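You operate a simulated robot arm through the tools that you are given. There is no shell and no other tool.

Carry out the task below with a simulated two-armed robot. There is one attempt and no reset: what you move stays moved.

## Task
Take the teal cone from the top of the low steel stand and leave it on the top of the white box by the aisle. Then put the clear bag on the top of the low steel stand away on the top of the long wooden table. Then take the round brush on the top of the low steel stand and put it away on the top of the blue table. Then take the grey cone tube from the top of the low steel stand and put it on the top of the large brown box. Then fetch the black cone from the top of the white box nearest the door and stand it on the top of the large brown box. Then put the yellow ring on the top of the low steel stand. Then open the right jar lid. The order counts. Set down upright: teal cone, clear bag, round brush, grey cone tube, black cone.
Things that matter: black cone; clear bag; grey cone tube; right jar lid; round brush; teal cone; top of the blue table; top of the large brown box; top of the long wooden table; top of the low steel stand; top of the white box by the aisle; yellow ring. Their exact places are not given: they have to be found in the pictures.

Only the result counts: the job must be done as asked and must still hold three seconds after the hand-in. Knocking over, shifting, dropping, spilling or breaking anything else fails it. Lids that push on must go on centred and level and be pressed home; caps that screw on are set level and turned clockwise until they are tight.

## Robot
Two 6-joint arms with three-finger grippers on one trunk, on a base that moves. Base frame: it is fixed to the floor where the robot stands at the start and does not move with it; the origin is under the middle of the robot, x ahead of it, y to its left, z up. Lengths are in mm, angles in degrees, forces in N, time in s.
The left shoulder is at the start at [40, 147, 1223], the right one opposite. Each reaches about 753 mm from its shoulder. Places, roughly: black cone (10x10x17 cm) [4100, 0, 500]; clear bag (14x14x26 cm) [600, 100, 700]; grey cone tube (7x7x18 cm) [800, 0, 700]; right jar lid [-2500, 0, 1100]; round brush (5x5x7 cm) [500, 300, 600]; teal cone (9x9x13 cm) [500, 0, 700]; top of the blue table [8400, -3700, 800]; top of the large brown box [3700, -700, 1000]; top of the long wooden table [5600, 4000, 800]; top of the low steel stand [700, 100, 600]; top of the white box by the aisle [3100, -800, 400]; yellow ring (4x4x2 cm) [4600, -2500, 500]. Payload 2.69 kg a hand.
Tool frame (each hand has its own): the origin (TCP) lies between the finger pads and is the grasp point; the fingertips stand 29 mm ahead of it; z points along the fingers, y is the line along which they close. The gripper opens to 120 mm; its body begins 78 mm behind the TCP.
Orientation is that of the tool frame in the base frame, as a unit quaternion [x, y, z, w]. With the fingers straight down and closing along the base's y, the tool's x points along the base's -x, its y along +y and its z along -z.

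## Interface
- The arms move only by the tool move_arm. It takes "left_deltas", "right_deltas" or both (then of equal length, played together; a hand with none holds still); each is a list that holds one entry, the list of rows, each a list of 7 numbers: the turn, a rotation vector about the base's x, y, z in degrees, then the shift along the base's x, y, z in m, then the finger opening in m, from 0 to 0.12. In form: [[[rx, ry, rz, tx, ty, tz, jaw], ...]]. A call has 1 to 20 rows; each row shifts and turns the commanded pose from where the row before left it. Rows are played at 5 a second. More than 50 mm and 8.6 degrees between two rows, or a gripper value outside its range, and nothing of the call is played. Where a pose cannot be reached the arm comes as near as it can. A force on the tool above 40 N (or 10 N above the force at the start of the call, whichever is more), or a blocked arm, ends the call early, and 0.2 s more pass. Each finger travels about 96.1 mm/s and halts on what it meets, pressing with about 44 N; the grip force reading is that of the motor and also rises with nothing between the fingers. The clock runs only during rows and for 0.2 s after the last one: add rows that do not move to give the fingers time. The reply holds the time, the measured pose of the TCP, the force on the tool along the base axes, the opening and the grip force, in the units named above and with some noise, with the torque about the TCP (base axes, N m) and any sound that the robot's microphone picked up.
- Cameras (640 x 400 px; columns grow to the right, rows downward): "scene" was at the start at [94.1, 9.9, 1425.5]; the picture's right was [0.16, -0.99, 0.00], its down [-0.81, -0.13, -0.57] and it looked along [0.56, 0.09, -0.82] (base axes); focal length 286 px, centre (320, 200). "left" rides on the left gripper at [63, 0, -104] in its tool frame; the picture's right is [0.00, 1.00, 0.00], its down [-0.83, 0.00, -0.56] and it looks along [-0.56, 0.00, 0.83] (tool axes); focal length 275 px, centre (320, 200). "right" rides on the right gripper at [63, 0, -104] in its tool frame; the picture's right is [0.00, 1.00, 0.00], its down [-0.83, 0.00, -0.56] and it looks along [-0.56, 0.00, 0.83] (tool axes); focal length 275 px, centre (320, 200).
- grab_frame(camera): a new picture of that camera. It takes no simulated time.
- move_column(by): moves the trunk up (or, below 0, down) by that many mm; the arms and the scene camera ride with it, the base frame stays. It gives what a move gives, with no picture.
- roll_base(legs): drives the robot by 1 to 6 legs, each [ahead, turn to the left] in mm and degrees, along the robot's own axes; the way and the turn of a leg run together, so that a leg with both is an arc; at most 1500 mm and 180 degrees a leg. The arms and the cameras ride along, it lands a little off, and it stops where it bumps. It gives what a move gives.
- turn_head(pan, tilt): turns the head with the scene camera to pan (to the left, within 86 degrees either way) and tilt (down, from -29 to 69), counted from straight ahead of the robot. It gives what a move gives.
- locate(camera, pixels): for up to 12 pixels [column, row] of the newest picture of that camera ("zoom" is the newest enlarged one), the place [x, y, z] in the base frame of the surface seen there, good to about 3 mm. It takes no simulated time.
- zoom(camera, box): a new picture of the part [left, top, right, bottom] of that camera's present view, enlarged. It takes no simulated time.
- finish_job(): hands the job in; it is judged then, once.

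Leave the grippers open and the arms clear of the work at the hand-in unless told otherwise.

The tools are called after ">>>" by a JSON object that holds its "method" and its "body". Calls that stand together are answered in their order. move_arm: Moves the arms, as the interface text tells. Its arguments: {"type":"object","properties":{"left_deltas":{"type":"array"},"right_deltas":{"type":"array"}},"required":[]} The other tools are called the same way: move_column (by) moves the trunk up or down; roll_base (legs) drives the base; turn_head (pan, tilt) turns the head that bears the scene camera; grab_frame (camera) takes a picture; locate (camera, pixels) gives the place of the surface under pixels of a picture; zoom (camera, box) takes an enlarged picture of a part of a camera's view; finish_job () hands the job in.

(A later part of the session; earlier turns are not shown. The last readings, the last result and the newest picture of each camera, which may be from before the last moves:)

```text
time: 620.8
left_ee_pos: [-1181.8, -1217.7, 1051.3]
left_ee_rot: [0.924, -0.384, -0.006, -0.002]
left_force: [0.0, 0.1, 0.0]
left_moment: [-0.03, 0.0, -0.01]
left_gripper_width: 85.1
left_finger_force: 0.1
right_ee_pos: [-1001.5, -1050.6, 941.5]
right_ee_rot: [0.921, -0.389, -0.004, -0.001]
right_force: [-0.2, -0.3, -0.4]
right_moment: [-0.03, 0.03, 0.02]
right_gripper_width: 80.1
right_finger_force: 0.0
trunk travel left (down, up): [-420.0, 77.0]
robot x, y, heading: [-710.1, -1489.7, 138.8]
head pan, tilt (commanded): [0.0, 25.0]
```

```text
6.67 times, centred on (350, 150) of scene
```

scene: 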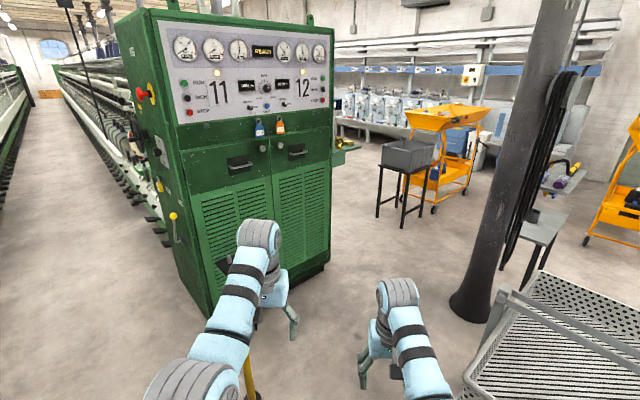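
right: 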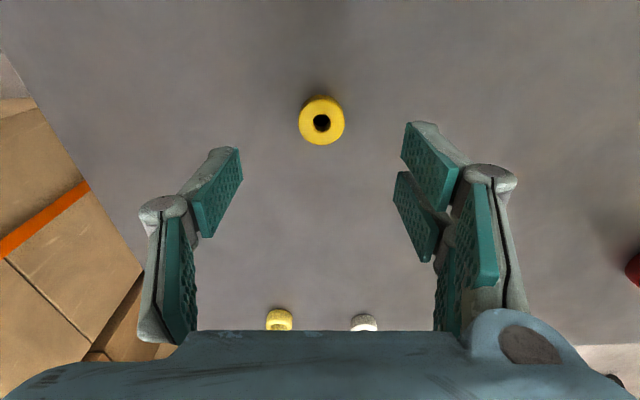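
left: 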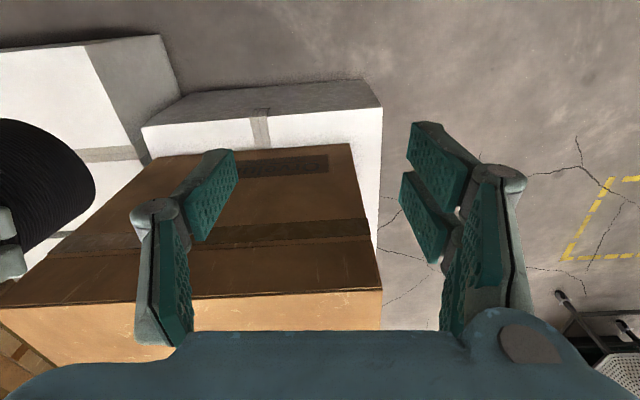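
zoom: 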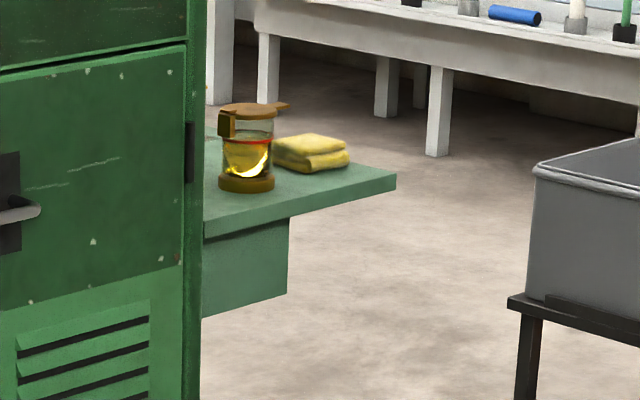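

The way is open: the post stands at (−1665,−1095), the pillar base at (−1222,256) and the tub stand's legs at (−2068,825). I'll steer 133° between the crate and the post.

>>> {"method": "roll_base", "body": {"legs": [[0, -5.8], [800, 0]]}}

```text
time: 624.2
left_ee_pos: [-1468.1, -813.1, 968.9]
left_ee_rot: [0.891, -0.453, 0.024, 0.035]
left_force: [-0.2, 2.0, -0.5]
left_moment: [-0.09, 0.0, -0.03]
left_gripper_width: 84.8
left_finger_force: 0.1
right_ee_pos: [-1252.8, -717.4, 878.6]
right_ee_rot: [0.904, -0.411, 0.115, 0.029]
right_force: [0.1, 0.4, -0.4]
right_moment: [-0.05, -0.11, -0.01]
right_gripper_width: 79.7
right_finger_force: 0.1
trunk travel left (down, up): [-420.0, 77.0]
robot x, y, heading: [-1049.6, -1130.7, 133.2]
head pan, tilt (commanded): [0.0, 25.0]
stopped in leg 2: the robot was blocked; the commanded pose is now the measured one
```

I was blocked at (−1050,−1131), and both hands were displaced as if something pushed on the arms. I'll look before doing anything else.

>>> {"method": "grab_frame", "body": {"camera": "scene"}}

>>> {"method": "grab_frame", "body": {"camera": "right"}}

>>> {"method": "grab_frame", "body": {"camera": "left"}}

```text
taken
```

scene: 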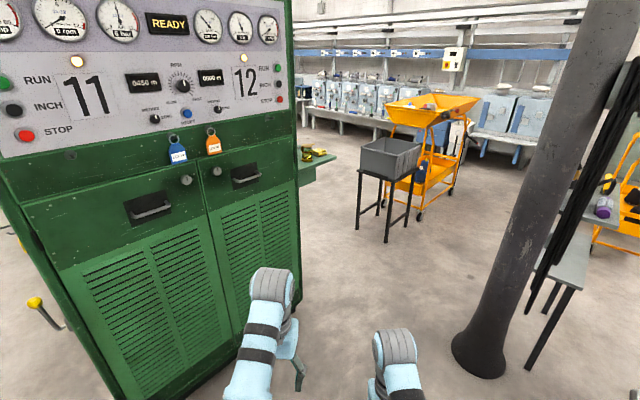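

```text
taken
```

right: 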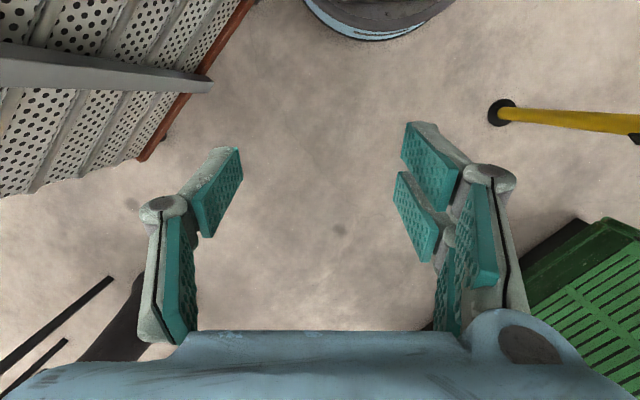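

```text
taken
```

left: 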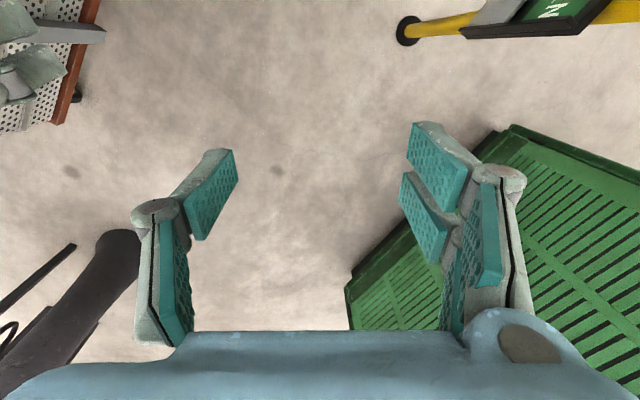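

The crate's corner, on a brown dolly, is close on my right and probably stopped the base. I'll look at it and measure whether it has shifted.

>>> {"method": "turn_head", "body": {"pan": -80, "tilt": 50}}

>>> {"method": "grab_frame", "body": {"camera": "scene"}}

>>> {"method": "locate", "body": {"camera": "right", "pixels": [[145, 155], [250, 5], [205, 85], [160, 60], [35, 190], [500, 110], [380, 30], [140, 160]]}}

```text
time: 625.7
left_ee_pos: [-1465.1, -830.0, 1016.8]
left_ee_rot: [0.9, -0.436, 0.008, 0.014]
left_force: [-0.6, -0.2, 0.2]
left_moment: [0.03, 0.03, -0.02]
left_gripper_width: 84.9
left_finger_force: 0.2
right_ee_pos: [-1251.9, -710.6, 914.7]
right_ee_rot: [0.903, -0.425, 0.066, 0.017]
right_force: [0.7, 0.4, -0.3]
right_moment: [0.03, -0.04, -0.02]
right_gripper_width: 79.9
right_finger_force: 0.1
trunk travel left (down, up): [-420.0, 77.0]
robot x, y, heading: [-1048.2, -1131.1, 133.4]
head pan, tilt (commanded): [-80.0, 50.0]
```

```text
taken
```

scene: 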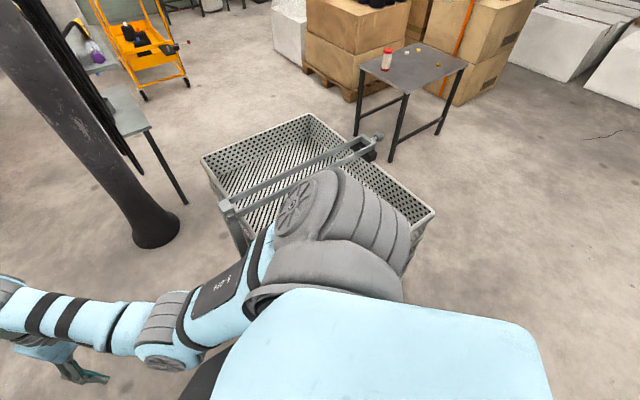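

```text
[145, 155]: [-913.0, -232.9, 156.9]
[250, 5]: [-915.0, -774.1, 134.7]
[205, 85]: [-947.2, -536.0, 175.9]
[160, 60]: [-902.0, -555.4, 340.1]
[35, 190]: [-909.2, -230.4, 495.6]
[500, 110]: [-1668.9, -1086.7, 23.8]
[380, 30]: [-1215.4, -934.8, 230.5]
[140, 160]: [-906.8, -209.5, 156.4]
```

I'll locate the crate's rim corners: (435,213), (312,115), (202,157).

>>> {"method": "locate", "body": {"camera": "scene", "pixels": [[432, 212], [312, 116], [204, 157], [380, 140], [230, 205], [425, 225], [260, 137], [370, 155]]}}

>>> {"method": "zoom", "body": {"camera": "scene", "box": [190, 100, 450, 300]}}

```text
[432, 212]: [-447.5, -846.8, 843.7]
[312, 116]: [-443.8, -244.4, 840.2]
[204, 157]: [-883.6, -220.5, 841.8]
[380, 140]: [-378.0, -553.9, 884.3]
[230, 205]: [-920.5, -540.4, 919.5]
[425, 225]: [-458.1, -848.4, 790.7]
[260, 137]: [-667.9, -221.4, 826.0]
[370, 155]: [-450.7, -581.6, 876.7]
```

```text
2.00 times, centred on (320, 200) of scene
```

zoom: 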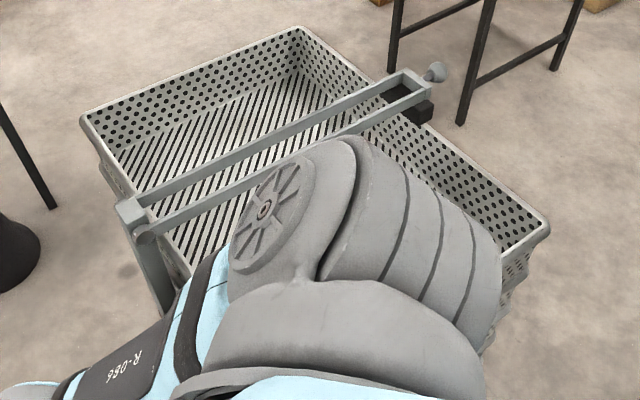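

The crate is where it was, within a few millimetres. My base is evidently about 285 mm to each side, so this diagonal was too tight. I'll raise the trunk and back out the way I came.

>>> {"method": "move_column", "body": {"by": 75}}

>>> {"method": "roll_base", "body": {"legs": [[-450, 0]]}}

>>> {"method": "grab_frame", "body": {"camera": "scene"}}

```text
time: 626.8
left_ee_pos: [-1464.8, -830.1, 1090.8]
left_ee_rot: [0.9, -0.436, 0.007, 0.015]
left_force: [0.2, 0.3, 0.7]
left_moment: [-0.03, -0.02, 0.02]
left_gripper_width: 85.2
left_finger_force: 0.1
right_ee_pos: [-1253.7, -709.4, 989.4]
right_ee_rot: [0.903, -0.425, 0.067, 0.018]
right_force: [-0.4, -0.5, -0.8]
right_moment: [0.02, 0.0, -0.01]
right_gripper_width: 80.0
right_finger_force: 0.1
trunk travel left (down, up): [-495.0, 2.0]
robot x, y, heading: [-1047.7, -1131.0, 133.4]
head pan, tilt (commanded): [-80.0, 50.0]
```

```text
time: 629.5
left_ee_pos: [-1159.3, -1156.3, 1088.7]
left_ee_rot: [0.902, -0.432, 0.009, 0.014]
left_force: [0.2, 0.2, 0.3]
left_moment: [-0.02, 0.01, -0.05]
left_gripper_width: 84.8
left_finger_force: 0.0
right_ee_pos: [-951.0, -1035.0, 987.1]
right_ee_rot: [0.905, -0.421, 0.067, 0.017]
right_force: [0.0, -0.2, 0.3]
right_moment: [-0.02, -0.03, -0.02]
right_gripper_width: 79.8
right_finger_force: 0.0
trunk travel left (down, up): [-495.0, 2.0]
robot x, y, heading: [-736.2, -1457.4, 133.6]
head pan, tilt (commanded): [-80.0, 50.0]
```

```text
taken
```

scene: 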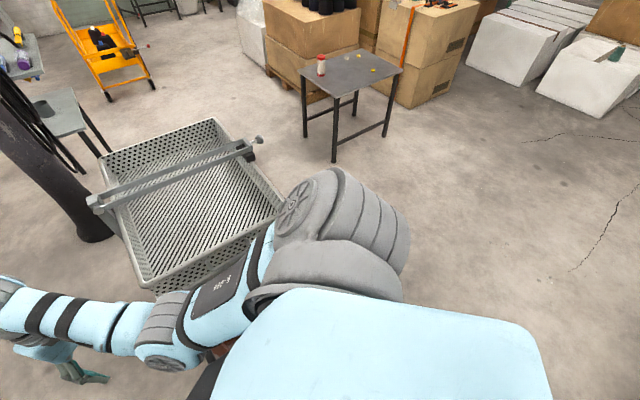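

Clear again. I'll go west to about (−1141,−1460), then line up to pass midway between the post and the crate at heading 107°.

>>> {"method": "roll_base", "body": {"legs": [[0, 46.4], [405, 0], [0, -73]]}}

>>> {"method": "turn_head", "body": {"pan": 0, "tilt": 40}}

>>> {"method": "grab_frame", "body": {"camera": "scene"}}

```text
time: 637.3
left_ee_pos: [-1408.7, -1013.9, 1090.4]
left_ee_rot: [0.788, -0.616, 0.002, 0.013]
left_force: [0.3, 0.3, 0.4]
left_moment: [0.01, 0.0, 0.01]
left_gripper_width: 84.9
left_finger_force: 0.0
right_ee_pos: [-1166.5, -993.0, 990.0]
right_ee_rot: [0.793, -0.605, 0.062, 0.031]
right_force: [-0.7, -0.5, 0.3]
right_moment: [-0.02, 0.0, 0.03]
right_gripper_width: 80.1
right_finger_force: 0.1
trunk travel left (down, up): [-495.0, 2.0]
robot x, y, heading: [-1149.9, -1459.7, 109.1]
head pan, tilt (commanded): [-80.0, 50.0]
```

```text
time: 638.9
left_ee_pos: [-1408.3, -1014.1, 1090.5]
left_ee_rot: [0.788, -0.616, 0.002, 0.013]
left_force: [0.1, 0.0, 0.2]
left_moment: [0.0, -0.01, 0.0]
left_gripper_width: 85.0
left_finger_force: 0.2
right_ee_pos: [-1164.9, -992.9, 989.1]
right_ee_rot: [0.793, -0.606, 0.061, 0.031]
right_force: [0.3, 0.5, -0.6]
right_moment: [-0.01, 0.04, 0.0]
right_gripper_width: 80.0
right_finger_force: 0.1
trunk travel left (down, up): [-495.0, 2.0]
robot x, y, heading: [-1147.8, -1461.9, 109.0]
head pan, tilt (commanded): [0.0, 40.0]
```

```text
taken
```

scene: 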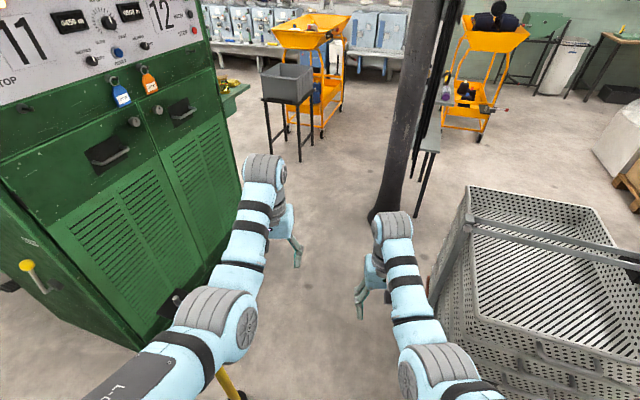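

I'm at (−1148,−1462), heading 109°, with the gap straight ahead. I'll trim 2.6° right and advance 500 mm.

>>> {"method": "roll_base", "body": {"legs": [[0, -2.6], [500, 0]]}}

```text
time: 642.1
left_ee_pos: [-1529.0, -539.8, 1092.0]
left_ee_rot: [0.776, -0.63, 0.0, 0.012]
left_force: [-0.3, -0.2, 0.0]
left_moment: [0.01, 0.04, 0.02]
left_gripper_width: 84.7
left_finger_force: 0.0
right_ee_pos: [-1286.6, -526.3, 990.5]
right_ee_rot: [0.782, -0.62, 0.06, 0.032]
right_force: [0.6, 0.1, -0.9]
right_moment: [0.01, 0.0, -0.02]
right_gripper_width: 80.0
right_finger_force: 0.1
trunk travel left (down, up): [-495.0, 2.0]
robot x, y, heading: [-1287.9, -996.7, 106.6]
head pan, tilt (commanded): [0.0, 40.0]
```

I'm through the narrowest point. I'll go on 1150 mm and then look at the jar shelf.

>>> {"method": "roll_base", "body": {"legs": [[600, 0], [550, 0]]}}

>>> {"method": "turn_head", "body": {"pan": 80, "tilt": 25}}

>>> {"method": "grab_frame", "body": {"camera": "scene"}}

```text
time: 648.3
left_ee_pos: [-1851.7, 557.7, 1091.1]
left_ee_rot: [0.773, -0.634, 0.0, 0.012]
left_force: [0.1, -0.6, -1.0]
left_moment: [0.03, 0.0, 0.03]
left_gripper_width: 84.8
left_finger_force: 0.1
right_ee_pos: [-1608.7, 568.4, 989.3]
right_ee_rot: [0.778, -0.624, 0.061, 0.033]
right_force: [0.7, 0.0, -0.5]
right_moment: [-0.02, -0.02, 0.05]
right_gripper_width: 80.0
right_finger_force: 0.1
trunk travel left (down, up): [-495.0, 2.0]
robot x, y, heading: [-1611.8, 102.7, 106.2]
head pan, tilt (commanded): [0.0, 40.0]
```

```text
time: 649.8
left_ee_pos: [-1852.1, 558.7, 1090.2]
left_ee_rot: [0.773, -0.634, 0.001, 0.012]
left_force: [-0.7, 0.2, 0.3]
left_moment: [-0.01, -0.02, 0.01]
left_gripper_width: 85.1
left_finger_force: 0.2
right_ee_pos: [-1608.5, 568.6, 989.3]
right_ee_rot: [0.779, -0.623, 0.061, 0.033]
right_force: [0.5, 0.0, -0.2]
right_moment: [-0.02, 0.03, 0.0]
right_gripper_width: 80.1
right_finger_force: 0.2
trunk travel left (down, up): [-495.0, 2.0]
robot x, y, heading: [-1618.6, 100.2, 106.1]
head pan, tilt (commanded): [80.0, 25.0]
```

```text
taken
```

scene: 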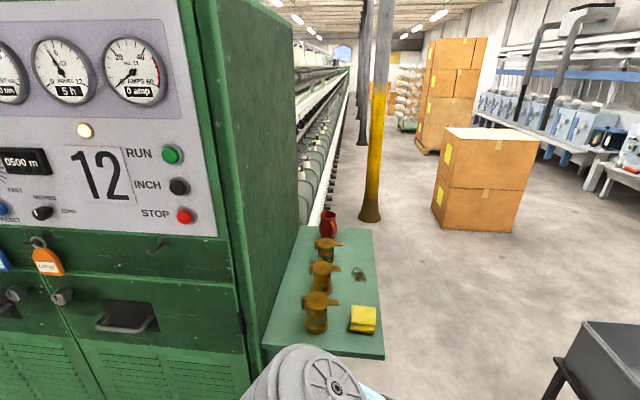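

Now I see the shelf: three jars in a row away from me, a red mug behind, a cloth and some keys. I'll zoom in and locate the jars.

>>> {"method": "zoom", "body": {"camera": "scene", "box": [260, 200, 400, 360]}}

>>> {"method": "locate", "body": {"camera": "zoom", "pixels": [[258, 262], [265, 310], [275, 168], [285, 95], [290, 130], [395, 295], [310, 245], [325, 165], [345, 92], [120, 380], [475, 385], [450, 70]]}}

```text
2.50 times, centred on (330, 280) of scene
```

zoom: 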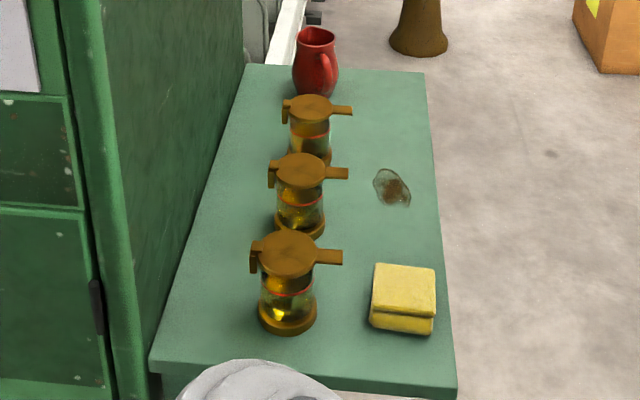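

```text
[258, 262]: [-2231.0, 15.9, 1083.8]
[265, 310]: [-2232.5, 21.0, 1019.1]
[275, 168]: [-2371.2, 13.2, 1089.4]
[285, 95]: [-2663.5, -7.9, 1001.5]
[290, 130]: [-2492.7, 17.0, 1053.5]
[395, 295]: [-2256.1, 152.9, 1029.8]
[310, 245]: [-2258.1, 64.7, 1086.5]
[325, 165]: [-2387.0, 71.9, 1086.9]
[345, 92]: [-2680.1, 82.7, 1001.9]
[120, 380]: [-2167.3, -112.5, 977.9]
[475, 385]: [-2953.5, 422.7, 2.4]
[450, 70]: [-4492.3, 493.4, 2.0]
```

The target is the third jar, the right one when facing the shelf from its open side, at about x≈−2510. Its lid seems hinged on the cabinet side with a tab pointing at the open side. I'll check lid 3, the shelf's edges and the cabinet wall more exactly.

>>> {"method": "zoom", "body": {"camera": "scene", "box": [295, 205, 365, 275]}}

>>> {"method": "locate", "body": {"camera": "zoom", "pixels": [[275, 275], [225, 285], [370, 280], [395, 280], [275, 335], [275, 400], [300, 260], [290, 150], [150, 400], [500, 150], [300, 60], [180, 330]]}}

>>> {"method": "locate", "body": {"camera": "scene", "pixels": [[369, 218], [318, 243], [338, 243], [313, 240], [325, 241], [378, 300], [372, 232], [300, 230], [560, 370], [600, 325]]}}

```text
5.71 times, centred on (330, 240) of scene
```

zoom: 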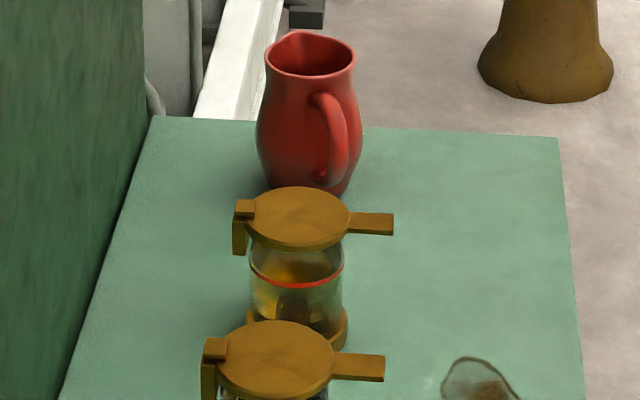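

```text
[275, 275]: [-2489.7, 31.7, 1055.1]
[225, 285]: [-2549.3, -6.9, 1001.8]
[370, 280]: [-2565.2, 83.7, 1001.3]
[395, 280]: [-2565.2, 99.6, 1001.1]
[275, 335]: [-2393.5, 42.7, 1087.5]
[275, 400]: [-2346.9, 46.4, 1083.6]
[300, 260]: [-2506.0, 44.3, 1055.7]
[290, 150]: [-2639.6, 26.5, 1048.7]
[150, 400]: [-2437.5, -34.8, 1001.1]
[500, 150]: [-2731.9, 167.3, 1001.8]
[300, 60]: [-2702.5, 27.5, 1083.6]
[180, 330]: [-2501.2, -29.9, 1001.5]
```

```text
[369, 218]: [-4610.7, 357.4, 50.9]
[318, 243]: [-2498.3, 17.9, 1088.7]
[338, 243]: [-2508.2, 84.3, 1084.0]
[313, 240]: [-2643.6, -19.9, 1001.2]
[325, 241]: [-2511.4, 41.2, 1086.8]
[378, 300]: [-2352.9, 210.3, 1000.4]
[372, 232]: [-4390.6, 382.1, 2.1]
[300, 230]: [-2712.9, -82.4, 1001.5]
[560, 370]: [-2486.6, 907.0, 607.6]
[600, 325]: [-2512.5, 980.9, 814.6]
```

The geometry is clear: the lid's disc is centred at (−2510, 40, 1087), its hinge is near y≈3, its tab ends near y≈95, and the shelf edge is at y≈212. The hand will need to pitch forward, so I'll test the left arm's forward-pitched pose here in free space.

>>> {"method": "move_arm", "body": {"left_deltas": [[[7.84, 1.56, 0, 0, 0, 0, 0.085], [7.84, 1.56, 0, 0, 0, 0, 0.085], [7.84, 1.56, 0, 0, 0, 0, 0.085], [7.84, 1.56, 0, 0, 0, 0, 0.085], [7.84, 1.56, 0, 0, 0, 0, 0.085], [0, 0, 0, 0, 0, 0, 0.085]]]}}

>>> {"method": "turn_head", "body": {"pan": 20, "tilt": 45}}

>>> {"method": "grab_frame", "body": {"camera": "scene"}}

```text
time: 651.0
left_ee_pos: [-1928.2, 564.8, 1108.7]
left_ee_rot: [0.732, -0.584, -0.316, -0.151]
left_force: [0.9, 0.7, 0.0]
left_moment: [0.0, -0.03, -0.04]
left_gripper_width: 84.9
left_finger_force: 0.0
left hand out of reach, approached as far as the arm can: row 1, 5
right_ee_pos: [-1609.4, 568.2, 989.0]
right_ee_rot: [0.779, -0.623, 0.062, 0.033]
right_force: [0.0, 0.6, 0.1]
right_moment: [0.01, 0.03, -0.02]
right_gripper_width: 80.2
right_finger_force: 0.1
trunk travel left (down, up): [-495.0, 2.0]
robot x, y, heading: [-1614.7, 101.9, 106.0]
head pan, tilt (commanded): [80.0, 25.0]
stopped in row 5 (left hand): the arm was blocked; the commanded pose is now the measured one
```

```text
time: 652.3
left_ee_pos: [-1927.3, 564.9, 1107.6]
left_ee_rot: [0.732, -0.584, -0.316, -0.152]
left_force: [-0.8, 0.2, -0.1]
left_moment: [0.05, 0.01, -0.04]
left_gripper_width: 85.1
left_finger_force: 0.0
right_ee_pos: [-1609.2, 569.0, 989.3]
right_ee_rot: [0.779, -0.624, 0.061, 0.033]
right_force: [0.5, 0.5, -0.5]
right_moment: [-0.01, 0.01, -0.01]
right_gripper_width: 79.9
right_finger_force: 0.0
trunk travel left (down, up): [-495.0, 2.0]
robot x, y, heading: [-1618.0, 103.1, 106.0]
head pan, tilt (commanded): [20.0, 45.0]
```

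```text
taken
```

scene: 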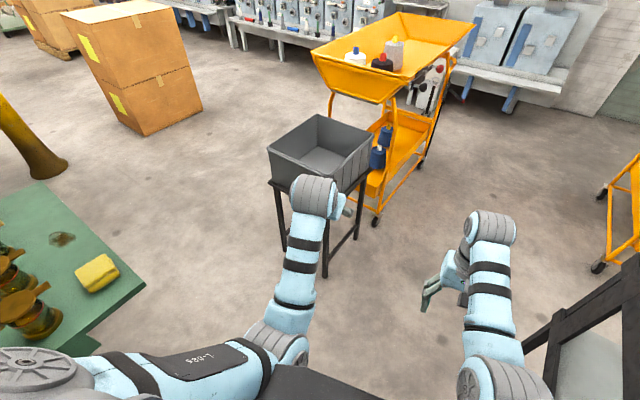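

The left arm reached a 41° forward pitch at about 530 mm ahead before its elbow met my own front plate, which is enough for hooking the tab. To keep the right hand away from the shelf later, I'll move it outward and up a little now.

>>> {"method": "move_arm", "body": {"right_deltas": [[[0, 0, 0, 0.036, 0.01, 0.012, 0.08], [0, 0, 0, 0.036, 0.01, 0.012, 0.08], [0, 0, 0, 0.036, 0.01, 0.012, 0.08], [0, 0, 0, 0.036, 0.01, 0.012, 0.08], [0, 0, 0, 0.036, 0.01, 0.012, 0.08], [0, 0, 0, 0, 0, 0, 0.08]]]}}

>>> {"method": "grab_frame", "body": {"camera": "left"}}

>>> {"method": "grab_frame", "body": {"camera": "scene"}}

```text
time: 653.7
left_ee_pos: [-1927.7, 566.3, 1107.2]
left_ee_rot: [0.732, -0.585, -0.316, -0.151]
left_force: [-0.3, 0.1, 0.3]
left_moment: [0.01, 0.03, -0.03]
left_gripper_width: 85.2
left_finger_force: 0.0
right_ee_pos: [-1437.2, 644.9, 1025.5]
right_ee_rot: [0.779, -0.624, 0.061, 0.034]
right_force: [0.0, 0.5, 0.1]
right_moment: [0.04, 0.01, 0.01]
right_gripper_width: 79.9
right_finger_force: 0.1
right hand out of reach, approached as far as the arm can: row 1, 2, 3, 4
trunk travel left (down, up): [-495.0, 2.0]
robot x, y, heading: [-1613.3, 99.4, 106.5]
head pan, tilt (commanded): [20.0, 45.0]
```

```text
taken
```

left: 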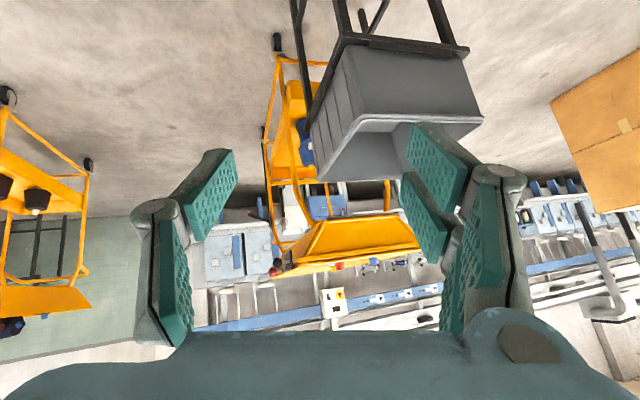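

```text
taken
```

scene: 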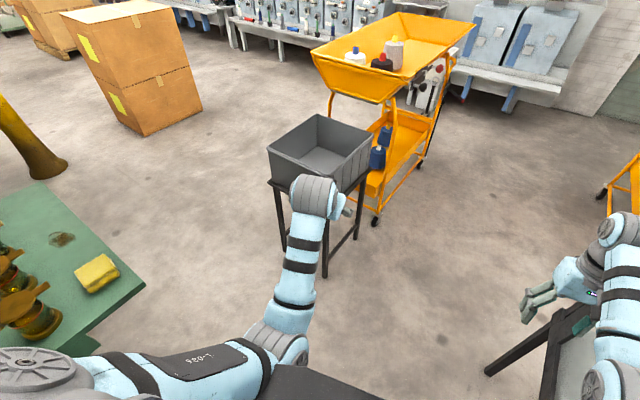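

The stand with the tub is at centre and the shelf corner at lower left. I'll re-measure the two narrow points: the stand's near leg foot at about (325,275) and the shelf's corner at about (145,285).

>>> {"method": "locate", "body": {"camera": "scene", "pixels": [[325, 276], [284, 248], [143, 284], [40, 185], [356, 237], [325, 190], [370, 155], [270, 150], [375, 220], [10, 170]]}}

```text
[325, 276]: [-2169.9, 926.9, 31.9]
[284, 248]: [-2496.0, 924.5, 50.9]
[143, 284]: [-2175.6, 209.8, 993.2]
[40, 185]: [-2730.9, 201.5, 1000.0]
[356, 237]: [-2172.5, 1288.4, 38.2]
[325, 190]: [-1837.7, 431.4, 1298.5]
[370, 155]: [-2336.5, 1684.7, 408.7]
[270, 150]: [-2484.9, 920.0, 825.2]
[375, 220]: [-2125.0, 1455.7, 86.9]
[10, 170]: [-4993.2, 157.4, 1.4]
```

The stand is axis-aligned (x −2500 to −2165, y 920 to 1290) and the shelf edge is at y≈210, leaving a 710 mm lane. I'll drive to about (−1751,565) and turn to face along it.

>>> {"method": "roll_base", "body": {"legs": [[486, 0], [0, 73.5]]}}

>>> {"method": "turn_head", "body": {"pan": 10, "tilt": 40}}

>>> {"method": "grab_frame", "body": {"camera": "scene"}}

```text
time: 659.7
left_ee_pos: [-2285.1, 397.4, 1108.4]
left_ee_rot: [0.936, -0.031, -0.344, 0.068]
left_force: [-0.1, 0.5, -0.3]
left_moment: [-0.02, 0.0, -0.02]
left_gripper_width: 84.9
left_finger_force: 0.1
right_ee_pos: [-2220.7, 889.1, 1025.4]
right_ee_rot: [0.997, -0.035, 0.068, -0.011]
right_force: [0.4, 0.5, -1.5]
right_moment: [0.0, 0.01, 0.01]
right_gripper_width: 79.9
right_finger_force: 0.0
trunk travel left (down, up): [-495.0, 2.0]
robot x, y, heading: [-1751.7, 563.0, 179.6]
head pan, tilt (commanded): [20.0, 45.0]
```

```text
time: 660.5
left_ee_pos: [-2286.1, 397.2, 1108.2]
left_ee_rot: [0.936, -0.032, -0.344, 0.067]
left_force: [0.2, -0.1, 0.1]
left_moment: [0.0, 0.01, 0.02]
left_gripper_width: 85.1
left_finger_force: 0.0
right_ee_pos: [-2221.3, 887.6, 1024.3]
right_ee_rot: [0.997, -0.036, 0.068, -0.01]
right_force: [-0.2, 0.2, 0.2]
right_moment: [0.0, -0.01, -0.02]
right_gripper_width: 80.0
right_finger_force: 0.2
trunk travel left (down, up): [-495.0, 2.0]
robot x, y, heading: [-1753.9, 562.1, 179.5]
head pan, tilt (commanded): [10.0, 40.0]
```

```text
taken
```

scene: 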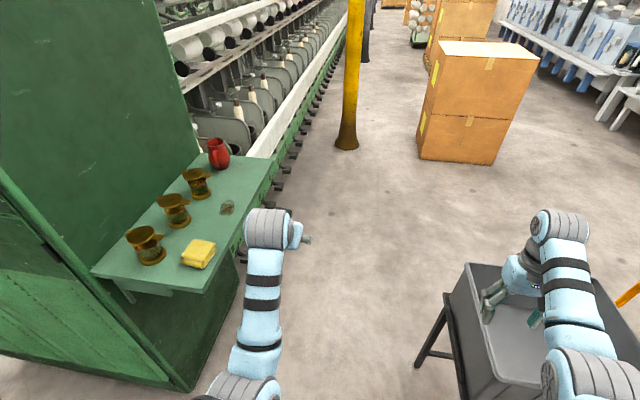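

Right hand passes above the tub, left hand is clear of the shelf. I'll drive 1000 mm straight along the lane.

>>> {"method": "roll_base", "body": {"legs": [[500, 0], [500, 0]]}}

>>> {"method": "grab_frame", "body": {"camera": "scene"}}

```text
time: 666.0
left_ee_pos: [-3290.3, 405.1, 1108.6]
left_ee_rot: [0.935, -0.032, -0.346, 0.067]
left_force: [-0.3, 0.0, -0.7]
left_moment: [-0.01, 0.02, -0.01]
left_gripper_width: 84.9
left_finger_force: 0.0
right_ee_pos: [-3226.0, 896.7, 1027.1]
right_ee_rot: [0.997, -0.036, 0.067, -0.01]
right_force: [0.3, 0.0, 0.0]
right_moment: [-0.01, 0.05, 0.01]
right_gripper_width: 79.9
right_finger_force: 0.0
trunk travel left (down, up): [-495.0, 2.0]
robot x, y, heading: [-2760.1, 572.4, 179.7]
head pan, tilt (commanded): [10.0, 40.0]
```

```text
taken
```

scene: 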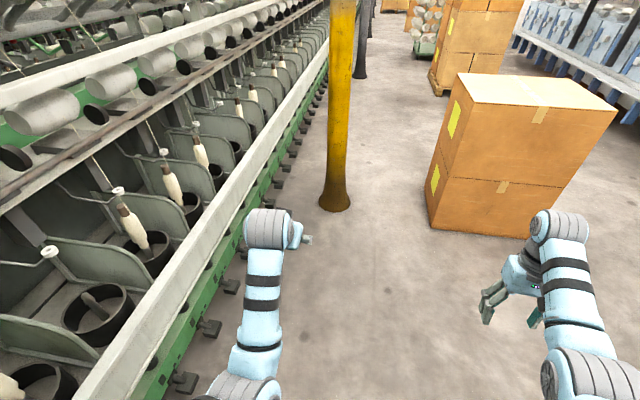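

There's a spinning frame on the left beyond the cabinet. I'll locate its front edge and feet before choosing where to turn.

>>> {"method": "locate", "body": {"camera": "scene", "pixels": [[210, 326], [187, 382], [240, 250], [270, 195], [150, 340], [200, 240], [335, 205], [435, 230], [260, 215], [130, 370]]}}

>>> {"method": "turn_head", "body": {"pan": 75, "tilt": 40}}

>>> {"method": "grab_frame", "body": {"camera": "scene"}}

```text
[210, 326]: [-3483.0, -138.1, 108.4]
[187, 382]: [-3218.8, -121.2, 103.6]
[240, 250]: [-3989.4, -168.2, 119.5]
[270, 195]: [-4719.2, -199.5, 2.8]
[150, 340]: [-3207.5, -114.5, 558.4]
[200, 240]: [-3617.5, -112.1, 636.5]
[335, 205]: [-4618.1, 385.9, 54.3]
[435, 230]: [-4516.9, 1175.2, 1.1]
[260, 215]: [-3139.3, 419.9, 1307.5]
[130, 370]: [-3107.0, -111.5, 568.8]
```

```text
time: 667.3
left_ee_pos: [-3292.4, 405.9, 1108.3]
left_ee_rot: [0.936, -0.032, -0.344, 0.067]
left_force: [-1.0, -0.6, -0.1]
left_moment: [0.05, 0.03, -0.02]
left_gripper_width: 84.9
left_finger_force: 0.2
right_ee_pos: [-3227.6, 897.6, 1024.9]
right_ee_rot: [0.997, -0.035, 0.068, -0.01]
right_force: [-0.1, -1.0, 0.4]
right_moment: [0.01, 0.06, 0.0]
right_gripper_width: 80.1
right_finger_force: 0.2
trunk travel left (down, up): [-495.0, 2.0]
robot x, y, heading: [-2754.3, 570.9, 179.6]
head pan, tilt (commanded): [75.0, 40.0]
```

```text
taken
```

scene: 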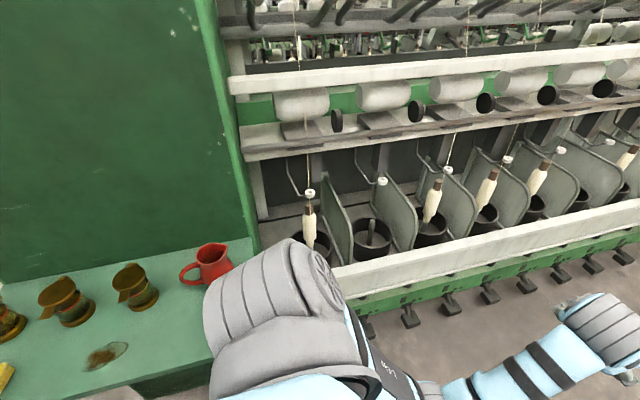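

Facing the shelf from this side, the jars run left to right and the third, beside the red pitcher, is the right one. The frame's front is at y≈−112. I'll reposition to about (−2900,770) so I can turn toward the shelf with the hands clear.

>>> {"method": "roll_base", "body": {"legs": [[0, -53.3], [247, 0]]}}

```text
time: 671.5
left_ee_pos: [-3349.0, 1101.7, 1110.9]
left_ee_rot: [0.82, -0.451, -0.34, -0.097]
left_force: [-0.2, -0.8, -1.0]
left_moment: [-0.04, 0.03, 0.01]
left_gripper_width: 85.2
left_finger_force: 0.0
right_ee_pos: [-2914.0, 1340.1, 1026.2]
right_ee_rot: [0.873, -0.482, 0.064, 0.023]
right_force: [-0.1, -0.3, 0.7]
right_moment: [-0.03, 0.04, 0.0]
right_gripper_width: 80.4
right_finger_force: 0.1
trunk travel left (down, up): [-495.0, 2.0]
robot x, y, heading: [-2899.7, 767.6, 125.8]
head pan, tilt (commanded): [75.0, 40.0]
```

Now I'll turn left 164° to face the shelf at about −70°.

>>> {"method": "roll_base", "body": {"legs": [[0, 164]]}}

>>> {"method": "turn_head", "body": {"pan": 15, "tilt": 40}}

>>> {"method": "grab_frame", "body": {"camera": "scene"}}

>>> {"method": "grab_frame", "body": {"camera": "left"}}

```text
time: 678.6
left_ee_pos: [-2565.7, 321.3, 1108.5]
left_ee_rot: [0.565, 0.746, -0.144, 0.321]
left_force: [0.1, 0.0, 0.5]
left_moment: [-0.01, -0.01, -0.03]
left_gripper_width: 85.0
left_finger_force: 0.1
right_ee_pos: [-3050.7, 217.1, 1025.5]
right_ee_rot: [0.604, 0.794, 0.032, -0.062]
right_force: [-0.5, -0.1, 0.1]
right_moment: [0.02, 0.01, -0.01]
right_gripper_width: 80.0
right_finger_force: 0.0
trunk travel left (down, up): [-495.0, 2.0]
robot x, y, heading: [-2903.5, 771.4, -70.7]
head pan, tilt (commanded): [75.0, 40.0]
```

```text
time: 679.9
left_ee_pos: [-2564.6, 321.4, 1108.1]
left_ee_rot: [0.565, 0.746, -0.143, 0.322]
left_force: [0.0, -0.1, -0.4]
left_moment: [0.01, -0.02, 0.04]
left_gripper_width: 84.6
left_finger_force: 0.0
right_ee_pos: [-3049.6, 216.4, 1023.9]
right_ee_rot: [0.603, 0.795, 0.032, -0.061]
right_force: [-0.1, 0.1, 0.3]
right_moment: [-0.02, -0.02, -0.01]
right_gripper_width: 80.0
right_finger_force: 0.0
trunk travel left (down, up): [-495.0, 2.0]
robot x, y, heading: [-2899.2, 769.3, -70.6]
head pan, tilt (commanded): [15.0, 40.0]
```

```text
taken
```

scene: 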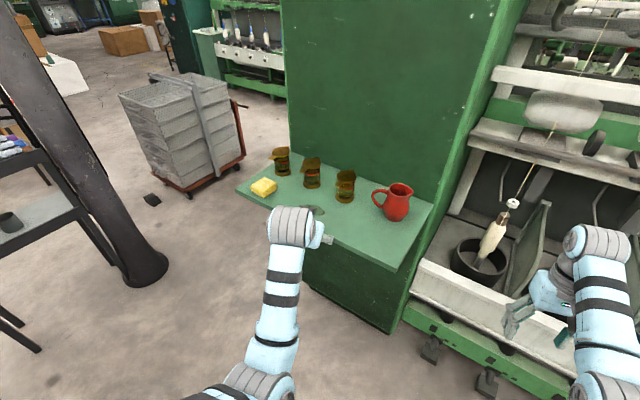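

```text
taken
```

left: 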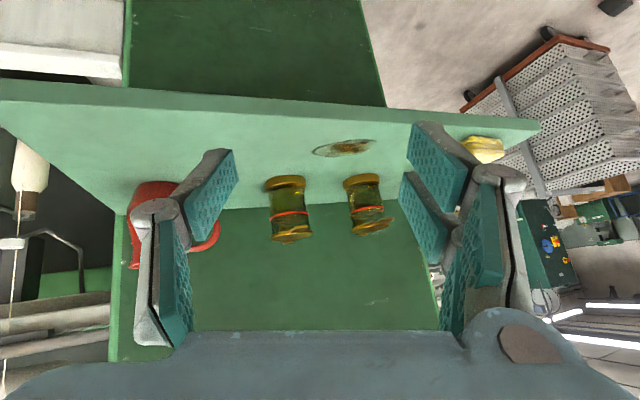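

Now I face the shelf: the right jar is at (344,185), next to the red pitcher. I'll zoom in on its lid from both cameras.

>>> {"method": "zoom", "body": {"camera": "scene", "box": [300, 145, 420, 235]}}

>>> {"method": "locate", "body": {"camera": "zoom", "pixels": [[235, 125], [262, 128], [210, 150], [235, 150], [200, 128], [285, 130], [225, 140], [195, 190], [250, 115], [280, 118], [215, 165], [120, 90]]}}

>>> {"method": "zoom", "body": {"camera": "left", "box": [240, 160, 420, 260]}}

```text
4.44 times, centred on (360, 190) of scene
```

zoom: 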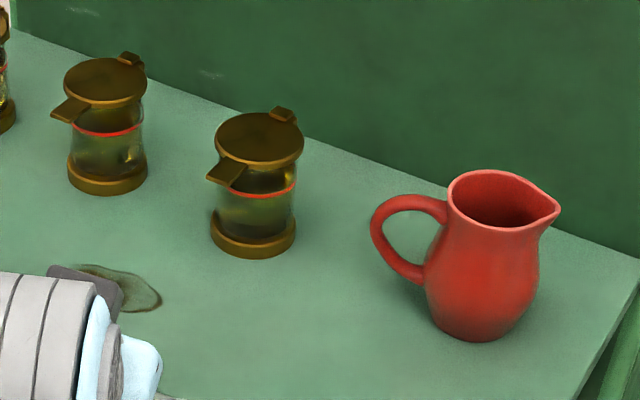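

```text
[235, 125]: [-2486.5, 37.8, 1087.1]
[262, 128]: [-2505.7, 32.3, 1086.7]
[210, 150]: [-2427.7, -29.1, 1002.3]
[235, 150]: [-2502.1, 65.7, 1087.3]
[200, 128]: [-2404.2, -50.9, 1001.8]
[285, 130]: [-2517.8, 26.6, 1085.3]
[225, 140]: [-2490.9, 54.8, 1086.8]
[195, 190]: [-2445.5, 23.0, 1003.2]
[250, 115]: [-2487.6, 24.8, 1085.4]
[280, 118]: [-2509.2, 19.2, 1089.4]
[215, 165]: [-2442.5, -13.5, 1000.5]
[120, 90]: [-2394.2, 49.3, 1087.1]
```

```text
3.56 times, centred on (330, 210) of left
```

zoom: 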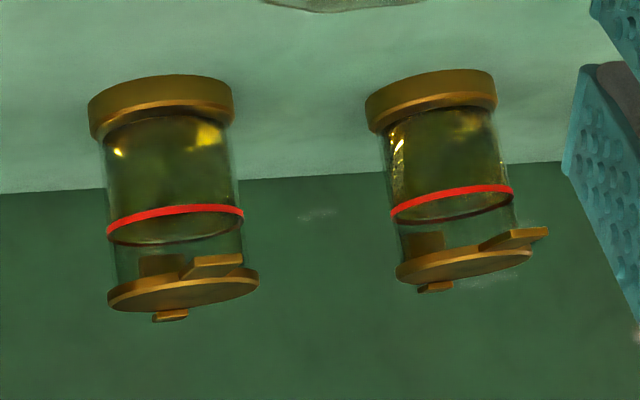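

The tab of the right jar's lid is at about zoom (226,172) and the hinge knuckle at (283,115). I'll locate both precisely.

>>> {"method": "zoom", "body": {"camera": "scene", "box": [330, 160, 370, 190]}}

>>> {"method": "locate", "body": {"camera": "zoom", "pixels": [[195, 240], [150, 255], [130, 255], [180, 285], [215, 240], [240, 215], [300, 150], [430, 60], [440, 50], [410, 70], [300, 210], [170, 270]]}}

```text
13.33 times, centred on (350, 175) of scene
```

zoom: 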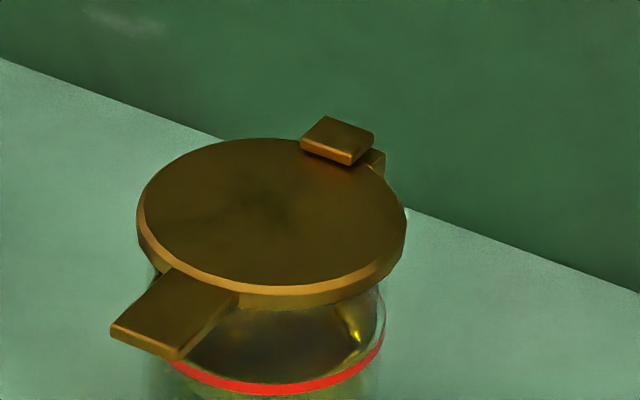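

```text
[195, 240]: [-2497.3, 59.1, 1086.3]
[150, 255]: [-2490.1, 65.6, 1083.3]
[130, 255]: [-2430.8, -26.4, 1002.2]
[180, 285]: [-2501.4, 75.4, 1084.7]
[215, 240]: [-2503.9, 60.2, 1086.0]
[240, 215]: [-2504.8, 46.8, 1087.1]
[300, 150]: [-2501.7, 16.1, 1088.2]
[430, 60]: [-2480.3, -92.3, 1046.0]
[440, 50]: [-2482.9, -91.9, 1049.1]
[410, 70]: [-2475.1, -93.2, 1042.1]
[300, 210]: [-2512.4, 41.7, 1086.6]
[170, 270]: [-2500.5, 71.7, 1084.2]
```

The tab shows clearly: it runs from the lid's edge to an end at about (150,340). I'll locate its end and the hinge block.

>>> {"method": "locate", "body": {"camera": "zoom", "pixels": [[150, 330], [125, 325], [175, 340], [215, 300], [170, 290], [145, 342], [340, 135], [340, 155], [375, 160], [320, 140], [270, 205], [150, 230]]}}

```text
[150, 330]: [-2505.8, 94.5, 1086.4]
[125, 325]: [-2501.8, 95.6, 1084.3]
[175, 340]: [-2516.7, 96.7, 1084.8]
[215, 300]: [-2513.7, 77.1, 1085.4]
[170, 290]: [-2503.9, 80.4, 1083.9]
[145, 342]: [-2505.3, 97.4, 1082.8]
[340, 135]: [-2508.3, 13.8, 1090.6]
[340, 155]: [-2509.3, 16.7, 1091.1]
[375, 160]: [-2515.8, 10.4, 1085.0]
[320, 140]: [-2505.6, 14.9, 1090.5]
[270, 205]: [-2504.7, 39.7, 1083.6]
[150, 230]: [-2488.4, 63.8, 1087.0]
```

The lid's tab runs from y≈75 to y≈98 at x≈−2509, with its top at z≈1085; the hinge is near y≈8, z≈1087. I'll also locate the pitcher's handle so the hand stays clear of it.

>>> {"method": "locate", "body": {"camera": "scene", "pixels": [[373, 196], [380, 188], [383, 205], [396, 215], [410, 190], [388, 190], [395, 187], [320, 210]]}}

>>> {"method": "move_arm", "body": {"left_deltas": [[[0, 0, 0, 0, 0, 0, 0.06], [0, 0, 0, 0, 0, 0, 0.03], [0, 0, 0, 0, 0, 0, 0.0], [0, 0, 0, 0, 0, 0, 0.0], [0, 0, 0, 0, 0, 0, 0.0]]]}}

>>> {"method": "grab_frame", "body": {"camera": "left"}}

```text
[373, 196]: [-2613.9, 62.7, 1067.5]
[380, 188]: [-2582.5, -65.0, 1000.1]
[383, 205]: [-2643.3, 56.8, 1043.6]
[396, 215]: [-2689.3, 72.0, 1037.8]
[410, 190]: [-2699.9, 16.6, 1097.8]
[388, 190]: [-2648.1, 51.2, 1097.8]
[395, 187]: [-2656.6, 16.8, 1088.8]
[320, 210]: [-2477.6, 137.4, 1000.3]
```

```text
time: 681.1
left_ee_pos: [-2565.7, 320.7, 1109.7]
left_ee_rot: [0.565, 0.746, -0.144, 0.321]
left_force: [-0.3, -0.9, 0.4]
left_moment: [0.0, 0.0, 0.0]
left_gripper_width: 0.1
left_finger_force: 28.2
right_ee_pos: [-3051.2, 216.4, 1023.9]
right_ee_rot: [0.602, 0.795, 0.032, -0.061]
right_force: [-0.8, 0.0, -0.1]
right_moment: [0.01, -0.01, -0.02]
right_gripper_width: 80.0
right_finger_force: 0.0
trunk travel left (down, up): [-495.0, 2.0]
robot x, y, heading: [-2899.8, 770.5, -70.7]
head pan, tilt (commanded): [15.0, 40.0]
```

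```text
taken
```

left: 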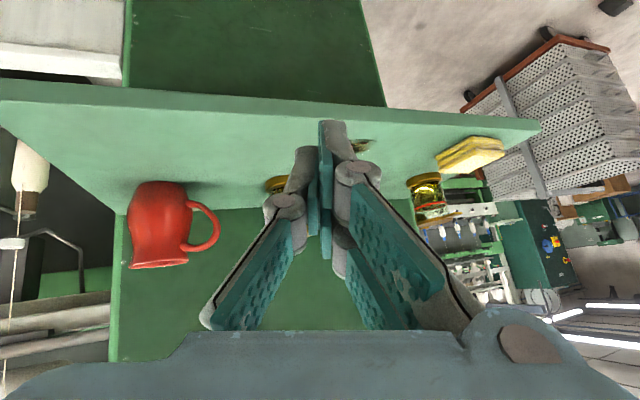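

The fingers are closed into a slim hook and the pitcher's handle at (−2614, 63) stays clear. I'll turn 3.3° right and roll ahead 165 mm, stopping short of the tab.

>>> {"method": "roll_base", "body": {"legs": [[0, -3.3], [160, 0]]}}

>>> {"method": "grab_frame", "body": {"camera": "left"}}

>>> {"method": "grab_frame", "body": {"camera": "scene"}}

```text
time: 683.0
left_ee_pos: [-2548.1, 151.3, 1110.7]
left_ee_rot: [0.585, 0.73, -0.153, 0.318]
left_force: [-0.1, -0.1, 0.5]
left_moment: [-0.01, -0.02, 0.03]
left_gripper_width: 0.0
left_finger_force: 28.7
right_ee_pos: [-3038.4, 74.9, 1026.2]
right_ee_rot: [0.625, 0.778, 0.032, -0.059]
right_force: [0.3, 1.1, 0.2]
right_moment: [-0.04, 0.03, -0.01]
right_gripper_width: 80.1
right_finger_force: 0.0
trunk travel left (down, up): [-495.0, 2.0]
robot x, y, heading: [-2857.9, 614.8, -74.2]
head pan, tilt (commanded): [15.0, 40.0]
```

```text
taken
```

left: 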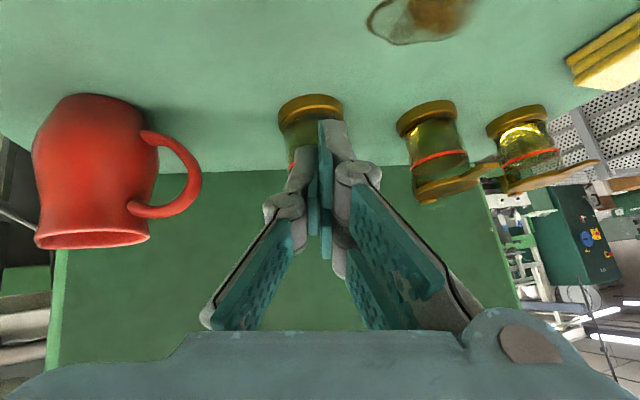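

```text
taken
```

scene: 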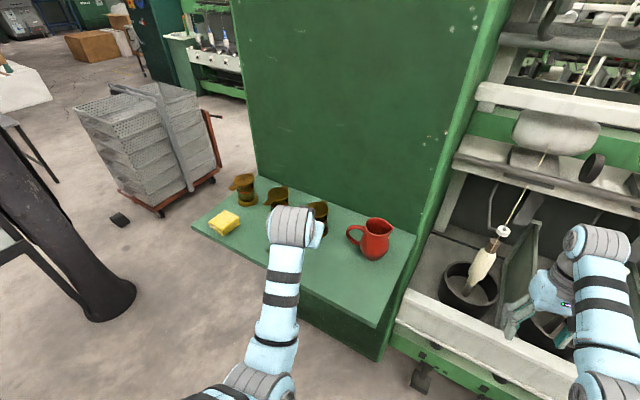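

The right jar is directly behind the hook. I'll shift the hook 22 mm toward +x so it lines up with the tab while staying outside its end, then lower the trunk 40 mm.

>>> {"method": "move_arm", "body": {"left_deltas": [[[0, 0, 0, 0.011, -0.002, 0, 0.0], [0, 0, 0, 0.011, -0.002, 0, 0.0], [0, 0, 0, 0, 0, 0, 0.0]]]}}

>>> {"method": "move_column", "body": {"by": -40}}

>>> {"method": "grab_frame", "body": {"camera": "left"}}

>>> {"method": "zoom", "body": {"camera": "scene", "box": [230, 150, 430, 290]}}

```text
time: 683.8
left_ee_pos: [-2525.2, 145.8, 1107.2]
left_ee_rot: [0.586, 0.73, -0.153, 0.317]
left_force: [0.1, 0.5, 0.2]
left_moment: [0.01, 0.04, 0.02]
left_gripper_width: 0.3
left_finger_force: 28.6
right_ee_pos: [-3036.9, 71.0, 1026.3]
right_ee_rot: [0.626, 0.777, 0.033, -0.061]
right_force: [1.0, -0.1, 0.0]
right_moment: [0.01, 0.02, -0.01]
right_gripper_width: 80.1
right_finger_force: 0.1
trunk travel left (down, up): [-495.0, 2.0]
robot x, y, heading: [-2854.6, 614.9, -73.9]
head pan, tilt (commanded): [15.0, 40.0]
```

```text
time: 684.6
left_ee_pos: [-2525.0, 145.7, 1069.4]
left_ee_rot: [0.586, 0.73, -0.152, 0.316]
left_force: [1.1, 0.6, -0.6]
left_moment: [0.0, 0.01, 0.02]
left_gripper_width: 0.0
left_finger_force: 28.1
right_ee_pos: [-3038.1, 71.2, 985.3]
right_ee_rot: [0.626, 0.777, 0.034, -0.061]
right_force: [-0.5, 0.9, -0.1]
right_moment: [0.0, 0.0, -0.01]
right_gripper_width: 79.8
right_finger_force: 0.1
trunk travel left (down, up): [-455.0, 42.0]
robot x, y, heading: [-2857.3, 614.2, -74.2]
head pan, tilt (commanded): [15.0, 40.0]
```

```text
taken
```

left: 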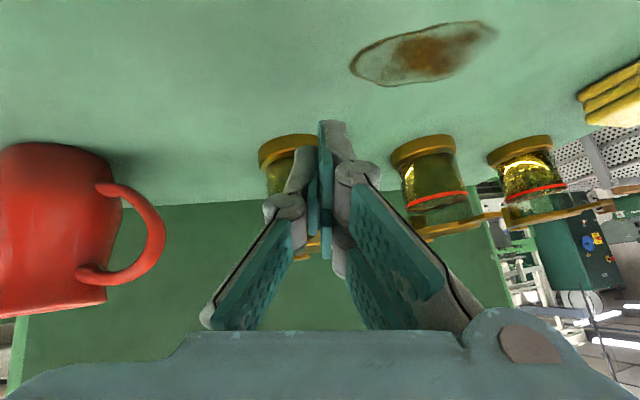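

```text
2.86 times, centred on (330, 220) of scene
```

zoom: 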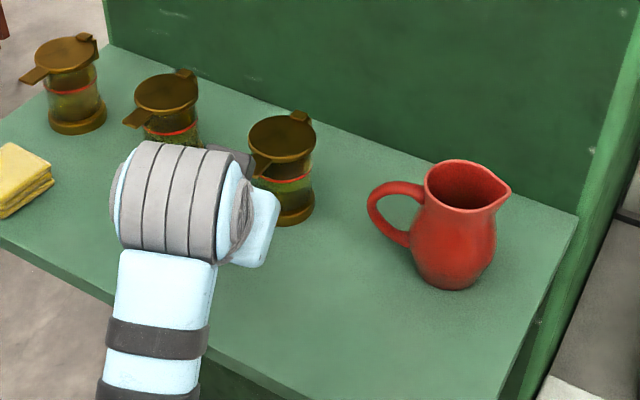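

The hook is aligned with the tab and 11 mm short of it, at z≈1066, below the tab's underside. I'll slide it 20 mm under the tab.

>>> {"method": "move_arm", "body": {"left_deltas": [[[0, 0, 0, 0, -0.007, 0, 0.0], [0, 0, 0, 0, -0.007, 0, 0.0], [0, 0, 0, 0, -0.006, 0, 0.0], [0, 0, 0, 0, 0, 0, 0.0]]]}}

>>> {"method": "grab_frame", "body": {"camera": "left"}}

>>> {"method": "zoom", "body": {"camera": "scene", "box": [260, 170, 360, 240]}}

```text
time: 685.6
left_ee_pos: [-2524.8, 124.5, 1070.5]
left_ee_rot: [0.586, 0.73, -0.153, 0.316]
left_force: [-0.2, 0.9, 0.4]
left_moment: [0.05, 0.02, 0.0]
left_gripper_width: 0.0
left_finger_force: 28.4
right_ee_pos: [-3037.7, 70.6, 986.0]
right_ee_rot: [0.626, 0.777, 0.032, -0.061]
right_force: [-0.5, 0.4, -0.1]
right_moment: [0.01, -0.01, -0.02]
right_gripper_width: 80.3
right_finger_force: 0.1
trunk travel left (down, up): [-455.0, 42.0]
robot x, y, heading: [-2857.3, 618.1, -73.9]
head pan, tilt (commanded): [15.0, 40.0]
```

```text
taken
```

left: 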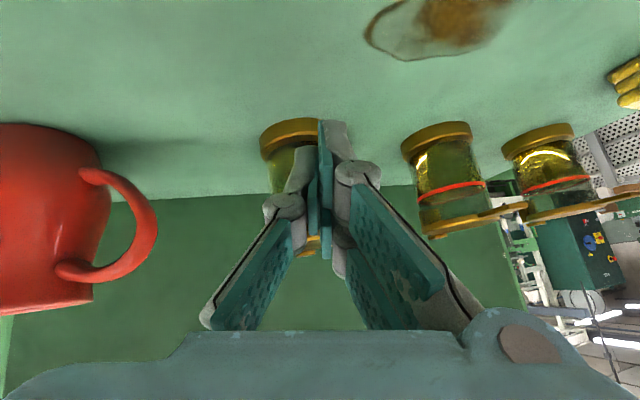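

```text
5.71 times, centred on (310, 205) of scene
```

zoom: 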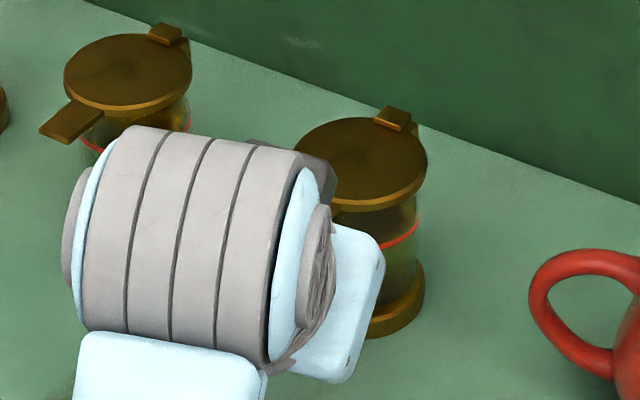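

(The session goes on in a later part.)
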